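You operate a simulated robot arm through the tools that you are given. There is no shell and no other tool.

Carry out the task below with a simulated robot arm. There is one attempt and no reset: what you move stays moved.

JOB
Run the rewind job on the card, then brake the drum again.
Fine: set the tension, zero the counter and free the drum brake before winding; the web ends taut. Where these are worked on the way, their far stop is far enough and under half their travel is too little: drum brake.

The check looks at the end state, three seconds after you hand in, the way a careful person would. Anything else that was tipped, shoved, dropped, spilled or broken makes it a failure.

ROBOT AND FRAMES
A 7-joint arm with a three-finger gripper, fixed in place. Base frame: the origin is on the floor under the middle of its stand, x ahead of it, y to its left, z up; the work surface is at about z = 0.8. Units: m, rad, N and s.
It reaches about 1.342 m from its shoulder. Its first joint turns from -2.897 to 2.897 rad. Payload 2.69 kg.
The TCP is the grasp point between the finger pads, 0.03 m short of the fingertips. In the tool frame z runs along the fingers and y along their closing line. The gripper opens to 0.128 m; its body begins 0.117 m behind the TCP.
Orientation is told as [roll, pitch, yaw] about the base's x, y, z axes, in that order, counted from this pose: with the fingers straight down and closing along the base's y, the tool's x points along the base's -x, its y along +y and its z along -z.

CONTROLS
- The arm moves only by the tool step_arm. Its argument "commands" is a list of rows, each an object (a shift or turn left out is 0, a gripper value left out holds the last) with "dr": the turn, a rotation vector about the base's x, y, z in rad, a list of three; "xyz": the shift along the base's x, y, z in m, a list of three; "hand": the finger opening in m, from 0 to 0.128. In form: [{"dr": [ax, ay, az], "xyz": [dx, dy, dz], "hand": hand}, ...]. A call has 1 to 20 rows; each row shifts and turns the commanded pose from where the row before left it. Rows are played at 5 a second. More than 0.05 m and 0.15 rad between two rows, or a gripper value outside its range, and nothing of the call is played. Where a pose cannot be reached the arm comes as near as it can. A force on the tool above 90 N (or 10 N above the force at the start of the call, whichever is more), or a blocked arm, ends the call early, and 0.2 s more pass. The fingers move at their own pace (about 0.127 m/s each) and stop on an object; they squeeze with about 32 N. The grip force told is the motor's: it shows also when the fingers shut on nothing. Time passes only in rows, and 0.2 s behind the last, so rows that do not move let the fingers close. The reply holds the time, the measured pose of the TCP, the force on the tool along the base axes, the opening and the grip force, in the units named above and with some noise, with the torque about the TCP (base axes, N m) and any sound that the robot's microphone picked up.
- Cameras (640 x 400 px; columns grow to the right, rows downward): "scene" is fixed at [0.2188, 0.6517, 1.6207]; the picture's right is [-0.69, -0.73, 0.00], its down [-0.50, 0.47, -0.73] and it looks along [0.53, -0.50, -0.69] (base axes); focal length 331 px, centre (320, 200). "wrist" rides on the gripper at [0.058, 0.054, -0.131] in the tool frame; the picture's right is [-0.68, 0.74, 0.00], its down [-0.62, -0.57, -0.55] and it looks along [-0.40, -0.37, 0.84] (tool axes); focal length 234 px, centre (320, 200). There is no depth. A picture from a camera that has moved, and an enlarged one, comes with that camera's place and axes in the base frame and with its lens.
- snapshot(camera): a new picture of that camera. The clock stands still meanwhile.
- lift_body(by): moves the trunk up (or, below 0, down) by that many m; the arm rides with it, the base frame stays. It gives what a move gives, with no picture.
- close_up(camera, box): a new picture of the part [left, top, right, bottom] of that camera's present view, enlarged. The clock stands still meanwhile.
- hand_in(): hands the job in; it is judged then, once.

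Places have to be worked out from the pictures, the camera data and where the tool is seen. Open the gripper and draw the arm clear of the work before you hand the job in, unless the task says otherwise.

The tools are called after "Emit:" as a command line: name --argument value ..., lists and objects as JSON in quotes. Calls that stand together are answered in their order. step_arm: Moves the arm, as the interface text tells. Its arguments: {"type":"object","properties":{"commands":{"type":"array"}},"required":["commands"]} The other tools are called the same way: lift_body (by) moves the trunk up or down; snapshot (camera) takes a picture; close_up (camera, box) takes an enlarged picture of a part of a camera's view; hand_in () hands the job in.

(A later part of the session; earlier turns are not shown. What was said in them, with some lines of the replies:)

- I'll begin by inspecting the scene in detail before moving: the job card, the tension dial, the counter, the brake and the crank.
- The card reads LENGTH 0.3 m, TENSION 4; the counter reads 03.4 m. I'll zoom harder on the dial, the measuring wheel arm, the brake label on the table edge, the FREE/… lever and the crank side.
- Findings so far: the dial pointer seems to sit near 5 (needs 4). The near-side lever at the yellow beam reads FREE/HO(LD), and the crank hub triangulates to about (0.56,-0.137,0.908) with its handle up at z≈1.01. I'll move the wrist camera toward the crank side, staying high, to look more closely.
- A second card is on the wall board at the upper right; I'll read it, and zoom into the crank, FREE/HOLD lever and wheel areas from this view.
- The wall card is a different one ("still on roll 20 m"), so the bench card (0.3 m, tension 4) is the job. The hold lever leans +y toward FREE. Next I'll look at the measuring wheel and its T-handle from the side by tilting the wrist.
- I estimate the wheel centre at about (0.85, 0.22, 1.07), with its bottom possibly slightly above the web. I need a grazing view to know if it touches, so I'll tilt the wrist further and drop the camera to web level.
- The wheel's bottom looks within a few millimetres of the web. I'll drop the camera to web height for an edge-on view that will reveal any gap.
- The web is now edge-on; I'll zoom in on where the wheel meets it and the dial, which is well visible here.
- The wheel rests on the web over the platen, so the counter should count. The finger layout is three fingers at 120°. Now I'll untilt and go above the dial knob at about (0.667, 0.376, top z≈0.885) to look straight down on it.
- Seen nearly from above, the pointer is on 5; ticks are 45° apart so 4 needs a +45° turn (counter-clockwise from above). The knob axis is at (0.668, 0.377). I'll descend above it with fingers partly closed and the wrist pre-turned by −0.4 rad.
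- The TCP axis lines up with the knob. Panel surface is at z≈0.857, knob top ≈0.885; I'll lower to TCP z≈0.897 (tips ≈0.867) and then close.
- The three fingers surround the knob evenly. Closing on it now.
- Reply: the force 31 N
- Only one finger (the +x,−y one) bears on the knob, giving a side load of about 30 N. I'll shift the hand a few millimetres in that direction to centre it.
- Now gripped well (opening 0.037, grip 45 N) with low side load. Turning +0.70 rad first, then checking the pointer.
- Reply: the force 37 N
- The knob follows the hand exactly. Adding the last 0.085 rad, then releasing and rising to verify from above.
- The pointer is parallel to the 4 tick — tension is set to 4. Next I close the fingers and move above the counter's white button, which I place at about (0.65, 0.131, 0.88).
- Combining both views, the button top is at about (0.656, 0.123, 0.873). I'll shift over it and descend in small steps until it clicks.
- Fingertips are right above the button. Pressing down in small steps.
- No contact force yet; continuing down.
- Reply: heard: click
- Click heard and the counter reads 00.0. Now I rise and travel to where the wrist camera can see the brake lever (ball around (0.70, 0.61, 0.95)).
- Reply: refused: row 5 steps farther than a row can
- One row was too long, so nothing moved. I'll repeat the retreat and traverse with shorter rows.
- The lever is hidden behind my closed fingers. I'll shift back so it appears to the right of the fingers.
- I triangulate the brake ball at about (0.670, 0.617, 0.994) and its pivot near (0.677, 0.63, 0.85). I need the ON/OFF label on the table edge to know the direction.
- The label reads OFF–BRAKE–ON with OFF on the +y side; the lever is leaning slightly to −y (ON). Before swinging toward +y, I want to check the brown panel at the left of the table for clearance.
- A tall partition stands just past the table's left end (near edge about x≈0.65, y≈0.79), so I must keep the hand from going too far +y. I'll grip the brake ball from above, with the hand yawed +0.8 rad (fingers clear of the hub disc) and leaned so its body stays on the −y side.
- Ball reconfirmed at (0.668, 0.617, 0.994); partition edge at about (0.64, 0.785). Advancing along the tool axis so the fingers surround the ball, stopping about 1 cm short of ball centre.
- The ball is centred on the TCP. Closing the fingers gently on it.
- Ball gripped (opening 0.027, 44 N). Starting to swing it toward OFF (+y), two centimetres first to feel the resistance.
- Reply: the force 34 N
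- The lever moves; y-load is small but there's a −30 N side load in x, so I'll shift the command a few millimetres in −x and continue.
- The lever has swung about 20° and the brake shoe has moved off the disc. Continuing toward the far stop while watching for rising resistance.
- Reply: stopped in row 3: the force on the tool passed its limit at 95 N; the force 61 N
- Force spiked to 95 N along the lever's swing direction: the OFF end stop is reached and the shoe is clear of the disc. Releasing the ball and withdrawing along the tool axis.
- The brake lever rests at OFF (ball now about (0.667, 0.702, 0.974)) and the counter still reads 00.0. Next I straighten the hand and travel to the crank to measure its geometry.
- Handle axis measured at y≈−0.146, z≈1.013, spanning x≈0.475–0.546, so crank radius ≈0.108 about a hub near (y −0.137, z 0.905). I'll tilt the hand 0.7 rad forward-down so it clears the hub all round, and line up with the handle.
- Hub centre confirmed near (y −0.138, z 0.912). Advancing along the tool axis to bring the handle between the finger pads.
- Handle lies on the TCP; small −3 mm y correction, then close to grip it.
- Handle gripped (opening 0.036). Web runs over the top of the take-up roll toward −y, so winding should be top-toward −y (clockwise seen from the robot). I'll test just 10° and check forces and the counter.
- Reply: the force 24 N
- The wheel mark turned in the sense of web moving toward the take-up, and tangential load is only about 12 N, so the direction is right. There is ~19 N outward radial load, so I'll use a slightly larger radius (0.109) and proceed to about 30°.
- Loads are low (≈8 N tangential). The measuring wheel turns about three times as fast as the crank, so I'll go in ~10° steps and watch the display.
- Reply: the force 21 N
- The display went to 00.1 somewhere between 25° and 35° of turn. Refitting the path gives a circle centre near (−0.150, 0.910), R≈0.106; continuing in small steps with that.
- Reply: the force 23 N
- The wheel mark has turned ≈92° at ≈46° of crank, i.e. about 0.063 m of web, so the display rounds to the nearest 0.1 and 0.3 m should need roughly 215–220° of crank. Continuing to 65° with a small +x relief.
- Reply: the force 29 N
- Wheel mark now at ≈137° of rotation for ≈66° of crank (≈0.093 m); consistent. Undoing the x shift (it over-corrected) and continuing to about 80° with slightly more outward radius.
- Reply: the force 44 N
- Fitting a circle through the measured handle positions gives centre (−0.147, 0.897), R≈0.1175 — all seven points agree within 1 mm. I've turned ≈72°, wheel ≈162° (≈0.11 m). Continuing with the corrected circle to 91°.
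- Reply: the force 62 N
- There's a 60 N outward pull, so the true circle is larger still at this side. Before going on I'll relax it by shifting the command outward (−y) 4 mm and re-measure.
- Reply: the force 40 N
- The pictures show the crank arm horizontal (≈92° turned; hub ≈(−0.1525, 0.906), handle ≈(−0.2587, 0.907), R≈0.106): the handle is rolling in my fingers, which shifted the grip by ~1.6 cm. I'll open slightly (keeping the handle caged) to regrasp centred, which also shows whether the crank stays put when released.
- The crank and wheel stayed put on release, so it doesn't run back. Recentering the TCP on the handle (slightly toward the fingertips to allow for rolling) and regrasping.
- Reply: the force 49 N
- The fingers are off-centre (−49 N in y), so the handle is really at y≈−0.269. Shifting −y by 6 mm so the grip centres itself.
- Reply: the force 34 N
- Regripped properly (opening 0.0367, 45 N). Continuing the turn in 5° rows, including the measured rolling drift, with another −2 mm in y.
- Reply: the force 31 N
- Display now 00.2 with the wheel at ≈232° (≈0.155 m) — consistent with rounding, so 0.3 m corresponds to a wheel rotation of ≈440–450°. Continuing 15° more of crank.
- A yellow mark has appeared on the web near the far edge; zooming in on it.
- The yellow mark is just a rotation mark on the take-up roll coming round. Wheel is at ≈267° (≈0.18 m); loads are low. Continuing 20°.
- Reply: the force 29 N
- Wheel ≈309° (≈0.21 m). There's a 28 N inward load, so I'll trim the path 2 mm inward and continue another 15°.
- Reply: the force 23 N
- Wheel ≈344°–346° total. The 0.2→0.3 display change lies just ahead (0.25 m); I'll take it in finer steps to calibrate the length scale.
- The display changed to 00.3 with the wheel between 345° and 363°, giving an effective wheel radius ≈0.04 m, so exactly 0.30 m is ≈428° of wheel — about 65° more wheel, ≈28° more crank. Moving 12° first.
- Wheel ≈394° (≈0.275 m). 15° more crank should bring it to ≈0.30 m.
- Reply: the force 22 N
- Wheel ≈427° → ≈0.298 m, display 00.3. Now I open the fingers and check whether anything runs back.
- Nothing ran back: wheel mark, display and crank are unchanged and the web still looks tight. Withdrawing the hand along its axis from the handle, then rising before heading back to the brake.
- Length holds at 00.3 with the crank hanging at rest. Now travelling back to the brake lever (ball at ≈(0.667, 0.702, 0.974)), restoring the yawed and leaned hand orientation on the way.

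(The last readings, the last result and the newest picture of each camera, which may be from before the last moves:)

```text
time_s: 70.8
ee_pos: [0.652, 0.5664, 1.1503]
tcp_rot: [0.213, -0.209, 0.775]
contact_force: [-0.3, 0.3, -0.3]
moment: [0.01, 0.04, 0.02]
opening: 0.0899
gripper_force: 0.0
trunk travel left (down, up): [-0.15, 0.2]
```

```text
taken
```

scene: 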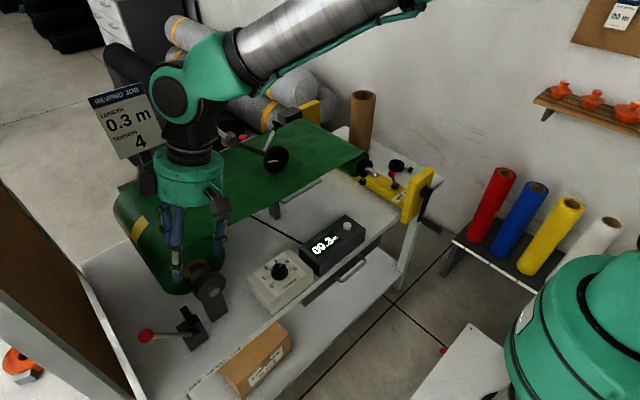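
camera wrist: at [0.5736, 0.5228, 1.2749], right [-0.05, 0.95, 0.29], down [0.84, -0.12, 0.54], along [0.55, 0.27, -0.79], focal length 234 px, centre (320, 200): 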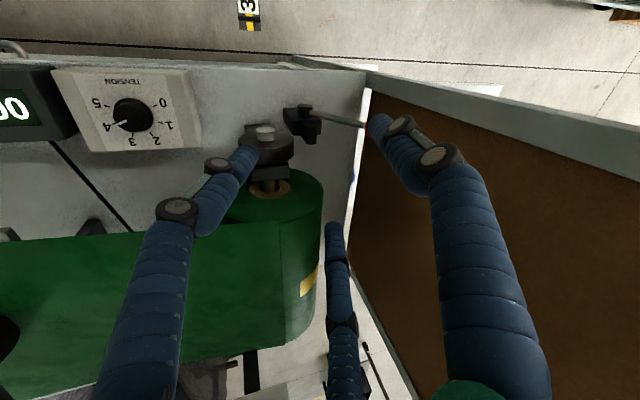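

Still 00.3 and the lever is still at OFF. Shifting over so the tool axis lines up with the ball, then checking before descending.

Emit:
step_arm --commands '[{"xyz": [0.007, 0.04, 0]}, {"xyz": [0.007, 0.04, 0]}, {"xyz": [0, 0.0118, -0.0382]}, {"xyz": [0, 0.0118, -0.0382]}, {}]'

Emit:
snapshot --camera "wrist"

Emit:
close_up --camera "scene" --box '[110, 180, 270, 370]'

```text
time_s: 72.0
ee_pos: [0.6666, 0.6701, 1.0725]
tcp_rot: [0.213, -0.21, 0.774]
contact_force: [1.1, 0.1, -0.7]
moment: [-0.05, 0.05, 0.0]
opening: 0.0901
gripper_force: 0.0
trunk travel left (down, up): [-0.15, 0.2]
```

```text
taken
camera wrist: at [0.5877, 0.6282, 1.1975], right [-0.05, 0.95, 0.29], down [0.84, -0.12, 0.54], along [0.55, 0.27, -0.79], focal length 234 px, centre (320, 200)
```

wrist: 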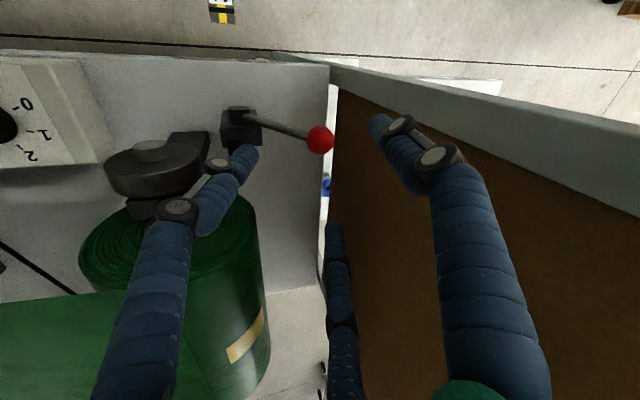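

```text
2.11 times, centred on (190, 275) of scene
camera zoom: at [0.2188, 0.6517, 1.6207], right [-0.69, -0.73, 0.0], down [-0.5, 0.47, -0.73], along [0.53, -0.5, -0.69], focal length 697 px, centre (594, 42)
```

zoom: 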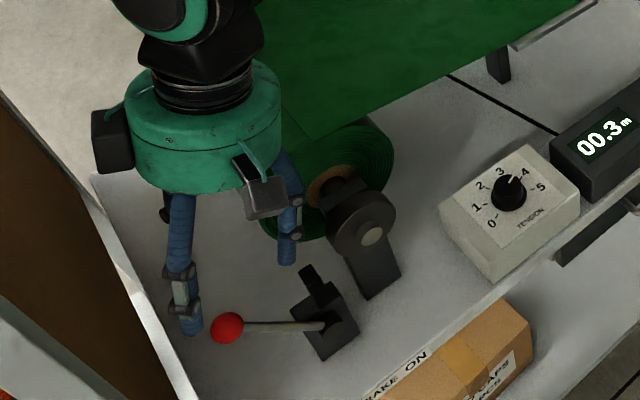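

Ball is dead ahead on the tool axis. Advancing the last 9.5 cm and checking clearance to the partition.

Emit:
step_arm --commands '[{"xyz": [0.001, 0.0094, -0.0306]}, {"xyz": [0, 0.0094, -0.0306]}, {"xyz": [0, 0.009, -0.029]}, {}]'

Emit:
snapshot --camera "wrist"

Emit:
close_up --camera "scene" --box '[110, 180, 270, 370]'

```text
time_s: 73.0
ee_pos: [0.6694, 0.6989, 0.9831]
tcp_rot: [0.212, -0.209, 0.775]
contact_force: [-0.1, -0.1, 0.3]
moment: [0.01, 0.03, -0.01]
opening: 0.0899
gripper_force: 0.1
trunk travel left (down, up): [-0.15, 0.2]
```

```text
taken
camera wrist: at [0.5894, 0.6563, 1.1071], right [-0.05, 0.95, 0.29], down [0.84, -0.12, 0.54], along [0.55, 0.27, -0.79], focal length 234 px, centre (320, 200)
```

wrist: 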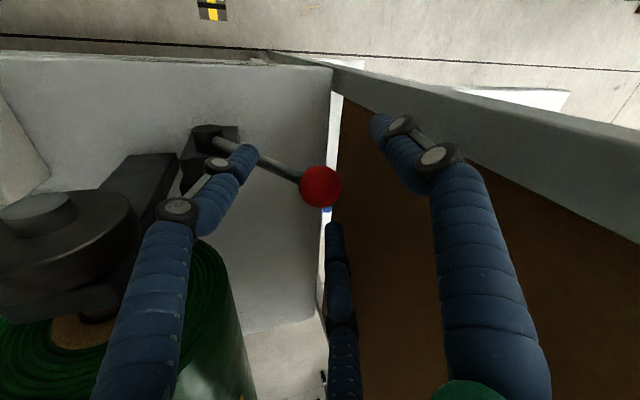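

```text
2.11 times, centred on (190, 275) of scene
camera zoom: at [0.2188, 0.6517, 1.6207], right [-0.69, -0.73, 0.0], down [-0.5, 0.47, -0.73], along [0.53, -0.5, -0.69], focal length 697 px, centre (594, 42)
```

zoom: 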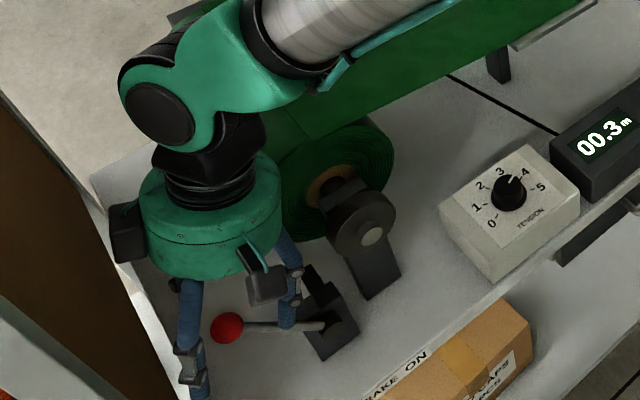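

The ball is centred between the fingers, and the counter still reads 00.3. Closing on it.

Emit:
step_arm --commands '[{"hand": 0.07}, {"hand": 0.055}, {"hand": 0.04}, {"hand": 0.03}, {"hand": 0.02}, {}]'

```text
time_s: 74.5
ee_pos: [0.6656, 0.695, 0.9847]
tcp_rot: [0.215, -0.203, 0.776]
contact_force: [-36.1, -55.1, 13.0]
moment: [-2.38, 1.4, -0.67]
opening: 0.0596
gripper_force: 30.1
trunk travel left (down, up): [-0.15, 0.2]
```

The −y finger has met something first (55 N in −y, opening 0.06). Let me look before adjusting.

Emit:
close_up --camera "wrist" --box '[220, 100, 420, 240]'

Emit:
close_up --camera "scene" --box '[130, 290, 220, 370]'

```text
2.86 times, centred on (320, 170) of wrist
camera zoom: at [0.5862, 0.6521, 1.109], right [-0.05, 0.96, 0.29], down [0.84, -0.11, 0.53], along [0.54, 0.27, -0.8], focal length 669 px, centre (320, 286)
```

zoom: 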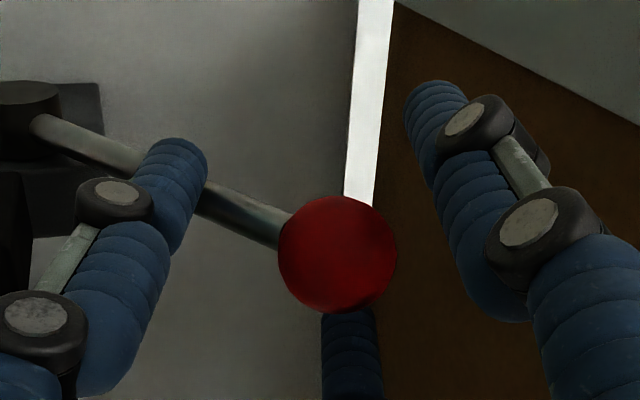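

```text
5.00 times, centred on (175, 330) of scene
camera zoom: at [0.2188, 0.6517, 1.6207], right [-0.69, -0.73, 0.0], down [-0.5, 0.47, -0.73], along [0.53, -0.5, -0.69], focal length 1655 px, centre (1045, -450)
```

zoom: 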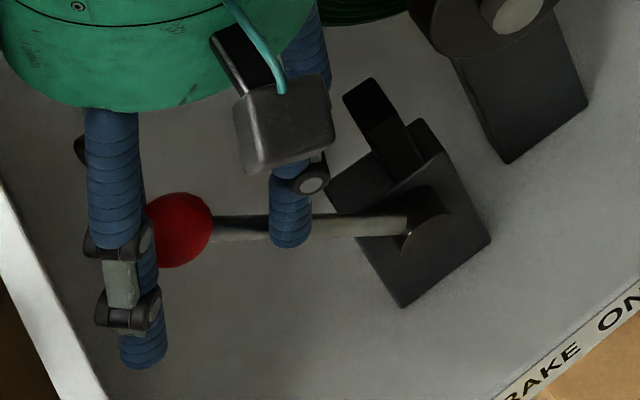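

The −y finger is pressing on the sloping lever stem rather than the ball. I'll open, back off 1.5 cm so only the fingertips hold the ball, and close again.

Emit:
step_arm --commands '[{"hand": 0.07}, {"hand": 0.085}, {"xyz": [-0.001, -0.0066, 0.014]}, {"hand": 0.065}, {"hand": 0.05}, {"hand": 0.04}, {"hand": 0.03}, {}]'

Emit:
close_up --camera "wrist" --box '[220, 100, 420, 240]'

Emit:
close_up --camera "scene" --box '[130, 290, 220, 370]'

```text
time_s: 76.2
ee_pos: [0.6666, 0.6909, 0.9981]
tcp_rot: [0.212, -0.209, 0.775]
contact_force: [-3.9, -15.6, 3.0]
moment: [-0.54, 0.16, -0.01]
opening: 0.0391
gripper_force: 6.5
trunk travel left (down, up): [-0.15, 0.2]
```

```text
2.86 times, centred on (320, 170) of wrist
camera zoom: at [0.588, 0.6488, 1.1219], right [-0.05, 0.95, 0.29], down [0.84, -0.12, 0.54], along [0.55, 0.27, -0.79], focal length 669 px, centre (320, 286)
```

zoom: 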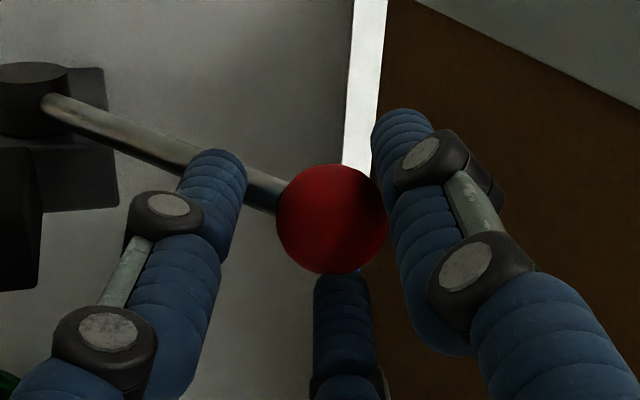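

```text
5.00 times, centred on (175, 330) of scene
camera zoom: at [0.2188, 0.6517, 1.6207], right [-0.69, -0.73, 0.0], down [-0.5, 0.47, -0.73], along [0.53, -0.5, -0.69], focal length 1655 px, centre (1045, -450)
```

zoom: 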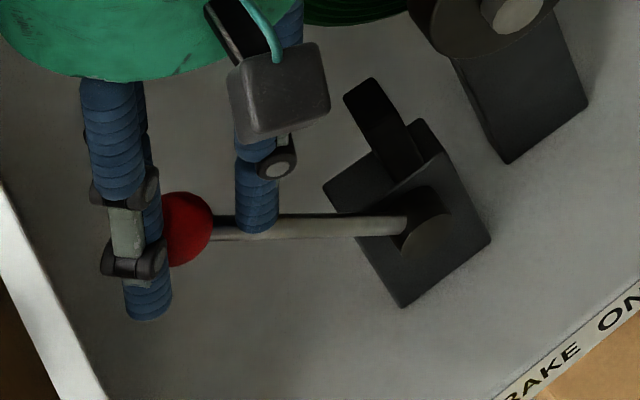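

The ball is now trapped between the fingertips with little load. Swinging it back toward ON (−y) along its arc, two rows first.

Emit:
step_arm --commands '[{"xyz": [0, -0.01, 0.005], "hand": 0.03}, {"xyz": [0, -0.01, 0.004], "hand": 0.025}, {}]'

Emit:
close_up --camera "wrist" --box '[220, 100, 420, 240]'

```text
time_s: 77.0
ee_pos: [0.6672, 0.6728, 1.0078]
tcp_rot: [0.214, -0.21, 0.776]
contact_force: [-12.2, 7.9, 7.8]
moment: [0.34, 0.22, 0.1]
opening: 0.0355
gripper_force: 7.3
trunk travel left (down, up): [-0.15, 0.2]
```

```text
2.86 times, centred on (320, 170) of wrist
camera zoom: at [0.5875, 0.6303, 1.1321], right [-0.05, 0.95, 0.29], down [0.84, -0.12, 0.54], along [0.55, 0.27, -0.79], focal length 669 px, centre (320, 286)
```

zoom: 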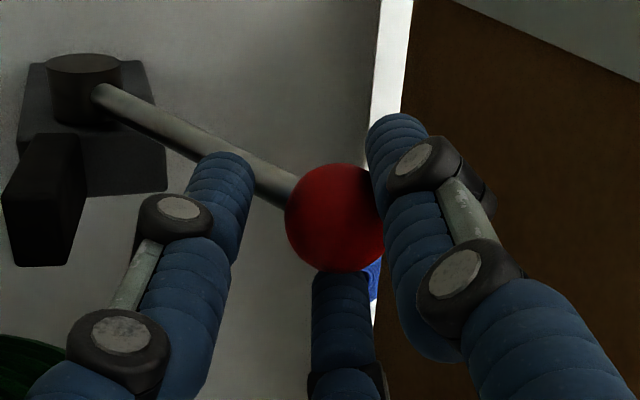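

The lever follows with only ~8 N. Continuing.

Emit:
step_arm --commands '[{"xyz": [-0.001, -0.01, 0.0025]}, {"xyz": [0, -0.01, 0.0015]}, {"xyz": [0, -0.01, 0.001]}, {}]'

Emit:
close_up --camera "wrist" --box '[220, 100, 420, 240]'

```text
time_s: 78.0
ee_pos: [0.6667, 0.6419, 1.0148]
tcp_rot: [0.214, -0.212, 0.776]
contact_force: [-15.8, 5.3, 19.1]
moment: [0.38, 0.43, 0.05]
opening: 0.0268
gripper_force: 44.9
trunk travel left (down, up): [-0.15, 0.2]
```

```text
2.86 times, centred on (320, 170) of wrist
camera zoom: at [0.5861, 0.5992, 1.1386], right [-0.06, 0.95, 0.29], down [0.84, -0.12, 0.54], along [0.55, 0.28, -0.79], focal length 669 px, centre (320, 286)
```

zoom: 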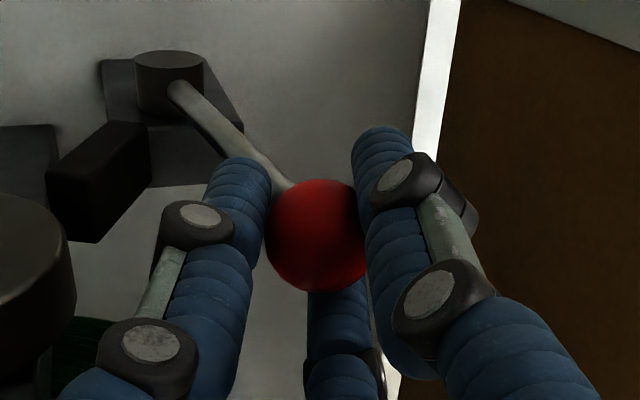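

Now firmly gripped and about 2.5 cm from the original ON position. Continuing in smaller steps, watching for the stop.

Emit:
step_arm --commands '[{"xyz": [-0.001, -0.01, 0.001]}, {"xyz": [0, -0.008, 0.0]}, {}]'

```text
time_s: 78.8
ee_pos: [0.6656, 0.6232, 1.0145]
tcp_rot: [0.212, -0.212, 0.775]
contact_force: [2.8, 1.6, 18.8]
moment: [0.42, -0.14, -0.08]
opening: 0.0261
gripper_force: 45.1
trunk travel left (down, up): [-0.15, 0.2]
```

Emit:
step_arm --commands '[{"xyz": [0, -0.006, -0.0005]}, {"xyz": [0, -0.005, -0.0005]}, {}]'

Emit:
close_up --camera "wrist" --box '[180, 80, 420, 240]'

Emit:
close_up --camera "scene" --box '[130, 250, 250, 360]'

```text
time_s: 79.7
ee_pos: [0.6639, 0.6139, 1.0116]
tcp_rot: [0.213, -0.21, 0.777]
contact_force: [8.7, 0.9, 16.0]
moment: [0.55, -0.23, -0.08]
opening: 0.0258
gripper_force: 44.8
trunk travel left (down, up): [-0.15, 0.2]
```

```text
2.50 times, centred on (300, 160) of wrist
camera zoom: at [0.5861, 0.5698, 1.1369], right [-0.05, 0.95, 0.29], down [0.84, -0.12, 0.54], along [0.55, 0.27, -0.79], focal length 585 px, centre (370, 300)
```

zoom: 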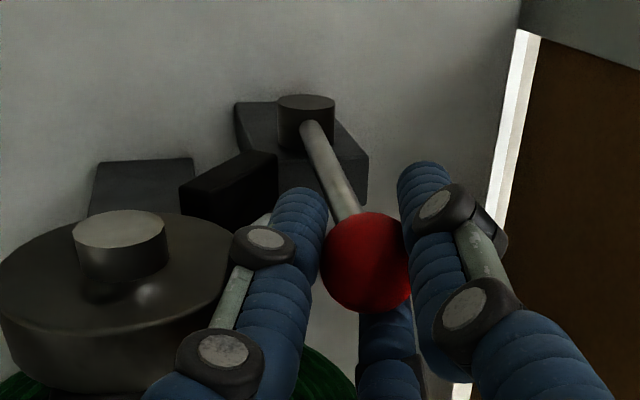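

```text
3.64 times, centred on (190, 305) of scene
camera zoom: at [0.2188, 0.6517, 1.6207], right [-0.69, -0.73, 0.0], down [-0.5, 0.47, -0.73], along [0.53, -0.5, -0.69], focal length 1203 px, centre (793, -182)
```

zoom: 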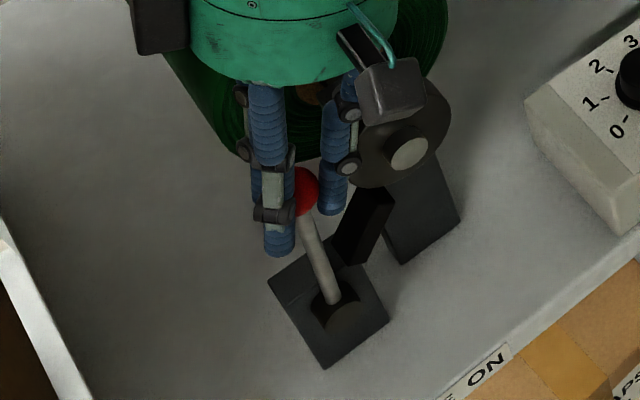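

Almost at the original ON position with no stop yet. Continuing in 3 mm steps until it firms up.

Emit:
step_arm --commands '[{"xyz": [0.001, -0.003, 0.0]}, {"xyz": [0, -0.003, 0.0]}, {"xyz": [0, -0.003, 0.0]}, {}]'

```text
time_s: 80.7
ee_pos: [0.6652, 0.6093, 1.0132]
tcp_rot: [0.21, -0.211, 0.777]
contact_force: [-0.5, 69.9, 5.1]
moment: [0.93, -0.16, -0.16]
opening: 0.0261
gripper_force: 44.6
trunk travel left (down, up): [-0.15, 0.2]
```

The load jumped to 70 N at y≈0.609 — the ON stop. Easing off, opening and withdrawing.

Emit:
step_arm --commands '[{"xyz": [0, 0.003, 0.0]}, {"hand": 0.05}, {"hand": 0.075}, {"hand": 0.09}, {"xyz": [0, -0.0088, 0.0287]}, {"xyz": [0, -0.0118, 0.0382]}, {"xyz": [0, -0.0118, 0.0382]}, {"xyz": [-0.02, -0.0118, 0.0382]}, {}]'

Emit:
snapshot --camera "wrist"

Emit:
close_up --camera "scene" --box '[110, 180, 270, 370]'

Emit:
snapshot --camera "scene"

```text
time_s: 82.7
ee_pos: [0.6443, 0.5616, 1.156]
tcp_rot: [0.214, -0.211, 0.775]
contact_force: [-0.4, -1.0, 1.3]
moment: [0.0, -0.07, -0.02]
opening: 0.0898
gripper_force: 0.2
trunk travel left (down, up): [-0.15, 0.2]
```

```text
taken
camera wrist: at [0.5654, 0.5198, 1.2802], right [-0.05, 0.95, 0.29], down [0.84, -0.12, 0.54], along [0.55, 0.27, -0.79], focal length 234 px, centre (320, 200)
```

wrist: 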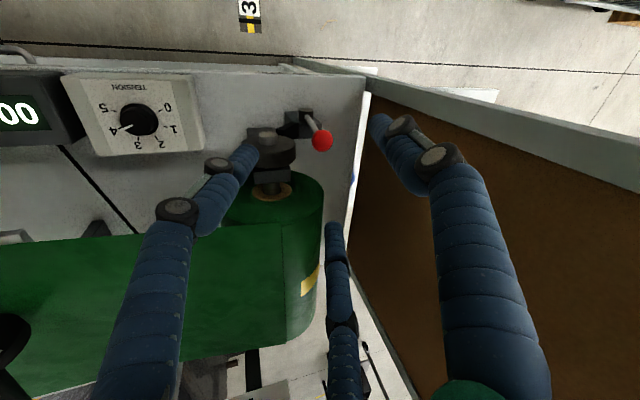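

```text
2.11 times, centred on (190, 275) of scene
camera zoom: at [0.2188, 0.6517, 1.6207], right [-0.69, -0.73, 0.0], down [-0.5, 0.47, -0.73], along [0.53, -0.5, -0.69], focal length 697 px, centre (594, 42)
```

zoom: 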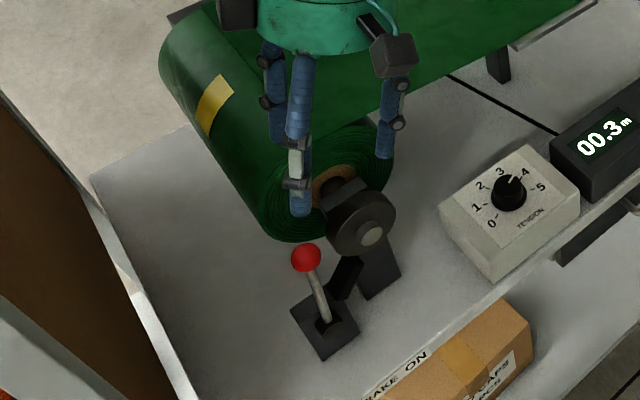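

```text
taken
```

scene: 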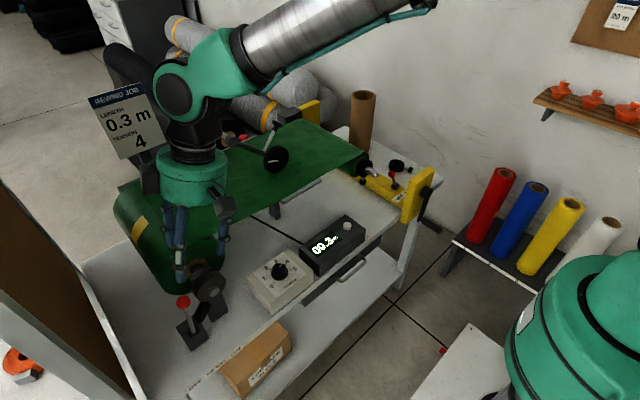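

The lever is back exactly at its original ON position and the counter reads 00.3. Now I'll verify that the web is taut with an edge-on view, like the one I took at the start.

Emit:
step_arm --commands '[{"xyz": [-0.03, -0.03, 0.0], "dr": [-0.1, 0, 0]}, {"xyz": [-0.03, -0.03, 0.0], "dr": [-0.1, 0, 0]}, {"xyz": [-0.02, -0.03, 0.0], "dr": [-0.1, 0, 0]}, {"xyz": [0, -0.03, 0.0], "dr": [0, 0, -0.13]}, {"xyz": [0, -0.03, 0.0], "dr": [0, 0, -0.13]}, {"xyz": [0, -0.03, 0.0], "dr": [0, 0, -0.13]}, {"xyz": [0, -0.03, 0.0], "dr": [0, 0, -0.13]}, {"xyz": [0, -0.02, 0.0], "dr": [0, 0, -0.14]}, {"dr": [0, 0, -0.14]}, {"dr": [0, -0.14, 0], "hand": 0.128}, {"dr": [0, -0.14, 0], "xyz": [0, 0, -0.02]}, {"dr": [0, -0.14, 0], "xyz": [0, 0, -0.03]}, {"dr": [0, -0.14, 0], "xyz": [0, 0, -0.03]}, {"dr": [0, -0.14, 0], "xyz": [0, 0, -0.03]}, {"dr": [0, -0.14, 0], "xyz": [0, 0, -0.03]}, {"dr": [0, -0.14, 0], "xyz": [0, 0, -0.02]}, {}]'

Emit:
snapshot --camera "wrist"

Emit:
snapshot --camera "scene"

```text
time_s: 86.2
ee_pos: [0.5657, 0.3342, 0.9945]
tcp_rot: [0.004, -0.976, -0.002]
contact_force: [-0.6, 0.7, -1.5]
moment: [-0.03, -0.05, -0.02]
opening: 0.1281
gripper_force: 0.1
trunk travel left (down, up): [-0.15, 0.2]
```

```text
taken
camera wrist: at [0.4245, 0.3875, 1.0201], right [0.38, 0.73, 0.56], down [-0.11, -0.57, 0.82], along [0.92, -0.37, -0.13], focal length 234 px, centre (320, 200)
```

wrist: 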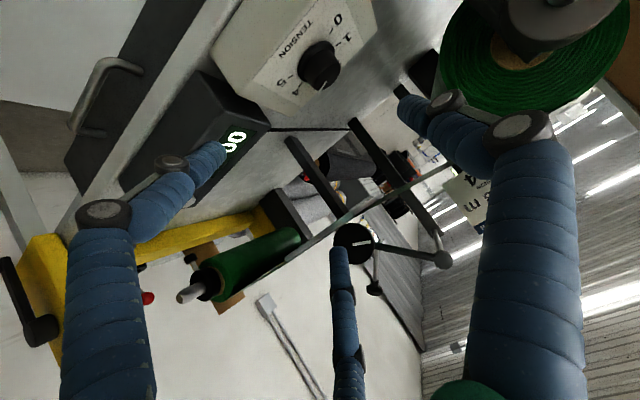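

```text
taken
```

scene: 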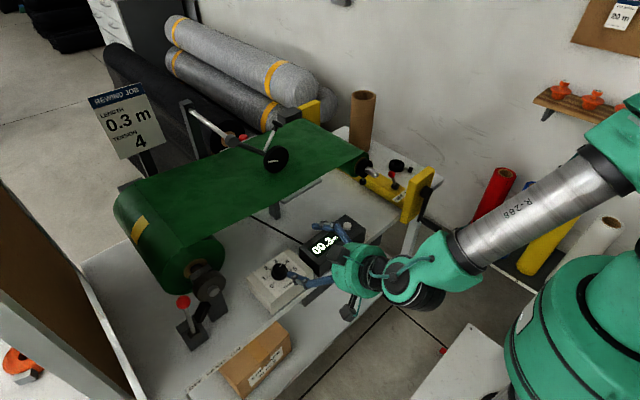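

Emit:
close_up --camera "wrist" --box '[180, 140, 480, 320]'

Emit:
close_up --camera "wrist" --box '[300, 190, 400, 260]'

Emit:
close_up --camera "scene" --box '[250, 135, 305, 180]'

Emit:
close_up --camera "scene" --box '[340, 130, 480, 240]'

```text
2.13 times, centred on (330, 230) of wrist
camera zoom: at [0.4245, 0.3875, 1.0201], right [0.38, 0.73, 0.56], down [-0.11, -0.57, 0.82], along [0.92, -0.37, -0.13], focal length 500 px, centre (299, 136)
```

zoom: 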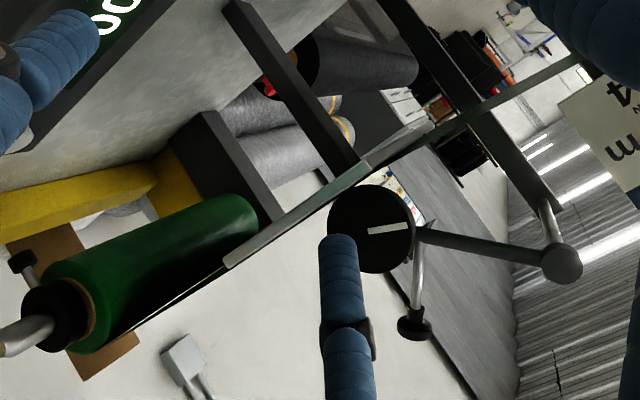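

```text
5.71 times, centred on (350, 225) of wrist
camera zoom: at [0.4245, 0.3875, 1.0201], right [0.38, 0.73, 0.56], down [-0.11, -0.57, 0.82], along [0.92, -0.37, -0.13], focal length 1338 px, centre (149, 57)
```

zoom: 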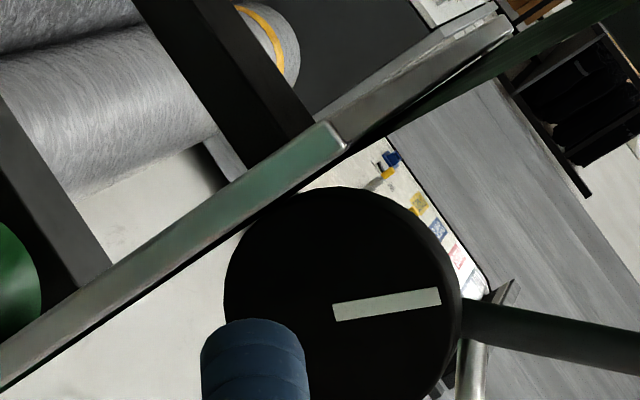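

```text
8.89 times, centred on (278, 158) of scene
camera zoom: at [0.2188, 0.6517, 1.6207], right [-0.69, -0.73, 0.0], down [-0.5, 0.47, -0.73], along [0.53, -0.5, -0.69], focal length 2942 px, centre (698, 578)
```

zoom: 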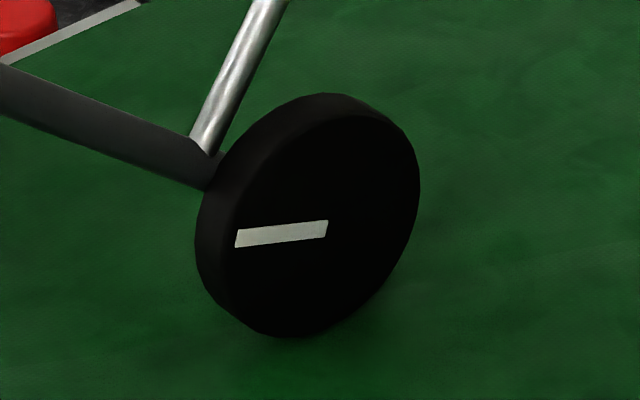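

```text
3.64 times, centred on (410, 185) of scene
camera zoom: at [0.2188, 0.6517, 1.6207], right [-0.69, -0.73, 0.0], down [-0.5, 0.47, -0.73], along [0.53, -0.5, -0.69], focal length 1203 px, centre (-7, 254)
```

zoom: 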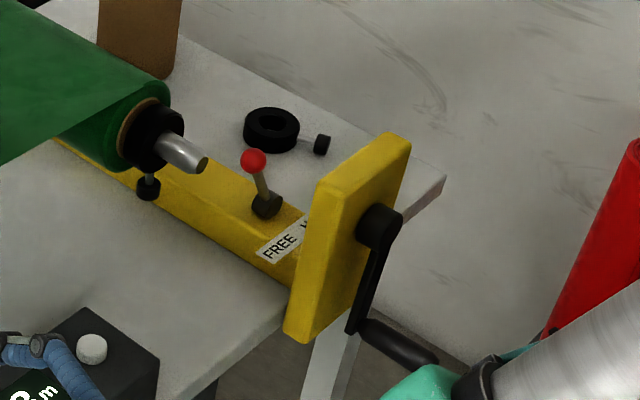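

The web runs dead straight from mandrel over platen to drum, the wheel mark hasn't moved, and the crank hangs at rest. Now I raise and straighten the open hand and draw it back clear of the bench.

Emit:
step_arm --commands '[{"xyz": [-0.01, 0, 0.045], "dr": [0, 0.1, 0]}, {"xyz": [-0.01, 0, 0.045], "dr": [0, 0.1, 0]}, {"xyz": [-0.01, 0, 0.045], "dr": [0, 0.1, 0]}, {"xyz": [-0.01, -0.02, 0.04], "dr": [0, 0.1, 0]}, {"xyz": [-0.02, -0.03, 0.02], "dr": [0, 0.1, 0]}, {"xyz": [-0.02, -0.03, 0.01], "dr": [0, 0.1, 0]}, {"xyz": [-0.02, -0.03, 0], "dr": [0, 0.1, 0]}, {"xyz": [-0.02, -0.03, 0], "dr": [0, 0.1, 0]}, {"xyz": [0, -0.03, 0], "dr": [0, 0.1, 0]}, {"xyz": [0, -0.02, 0], "dr": [0, 0.076, 0]}, {}, {}, {}, {}, {}]'

Emit:
snapshot --camera "scene"

Emit:
close_up --camera "scene" --box '[230, 120, 460, 280]'

Emit:
close_up --camera "scene" --box '[100, 190, 310, 370]'

```text
time_s: 89.5
ee_pos: [0.4463, 0.1442, 1.1996]
tcp_rot: [-0.001, 0.0, -0.006]
contact_force: [0.0, -0.5, 0.3]
moment: [-0.04, 0.03, 0.0]
opening: 0.128
gripper_force: 0.1
trunk travel left (down, up): [-0.15, 0.2]
```

```text
taken
```

scene: 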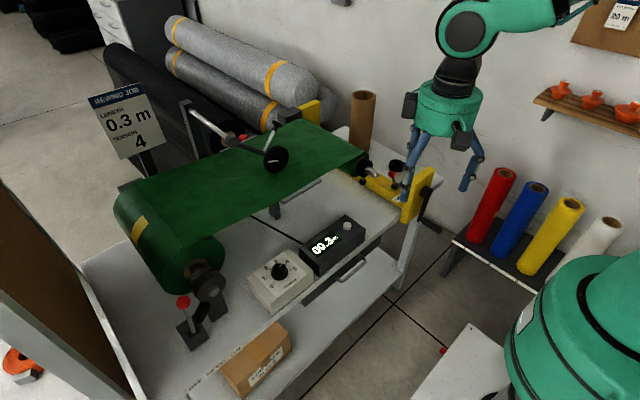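

```text
2.50 times, centred on (345, 200) of scene
camera zoom: at [0.2188, 0.6517, 1.6207], right [-0.69, -0.73, 0.0], down [-0.5, 0.47, -0.73], along [0.53, -0.5, -0.69], focal length 827 px, centre (258, 200)
```

zoom: 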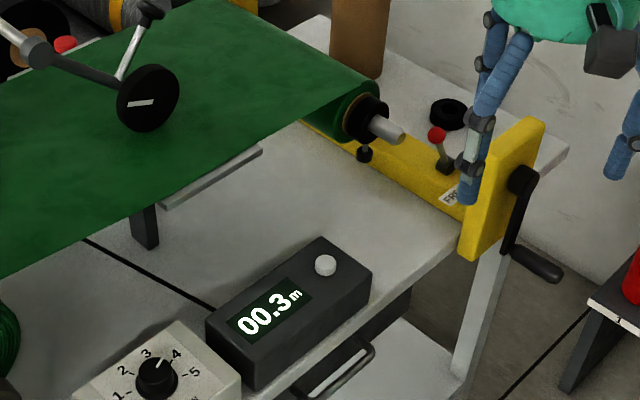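

```text
2.22 times, centred on (205, 280) of scene
camera zoom: at [0.2188, 0.6517, 1.6207], right [-0.69, -0.73, 0.0], down [-0.5, 0.47, -0.73], along [0.53, -0.5, -0.69], focal length 735 px, centre (576, 22)
```

zoom: 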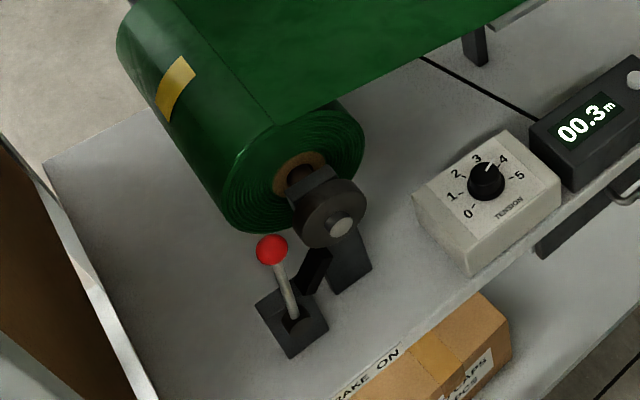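

Final state: dial on 4, counter at 00.3 m, brake lever at its ON stop, web straight and taut, crank at rest, gripper open and clear, and nothing else moved. Handing in.

Emit:
hand_in

```text
The job is handed in.
```

I ran the rewind job on the card and handed it in; no verdict came back. These are the settings I left, from the last pictures:

- **Tension:** the dial pointer is on 4. It started at 5.
- **Counter:** I zeroed it before winding, and it now reads 00.3 m. The measuring wheel's rotation puts the actual length at about 0.298 m.
- **Drum brake:** I moved it to its OFF stop before winding, then back to its ON stop afterwards. The lever is where it started.
- **Web:** it looks straight and taut from the mandrel to the drum. The crank did not run back when I let go.

I left the FREE/HOLD lever on the take-up at FREE, as I found it, because the card and your instructions don't mention it.

While braking again, one finger briefly pressed on the lever stem, so I opened and regripped. I saw nothing else moved or knocked. The gripper is open and the arm is drawn back from the bench.
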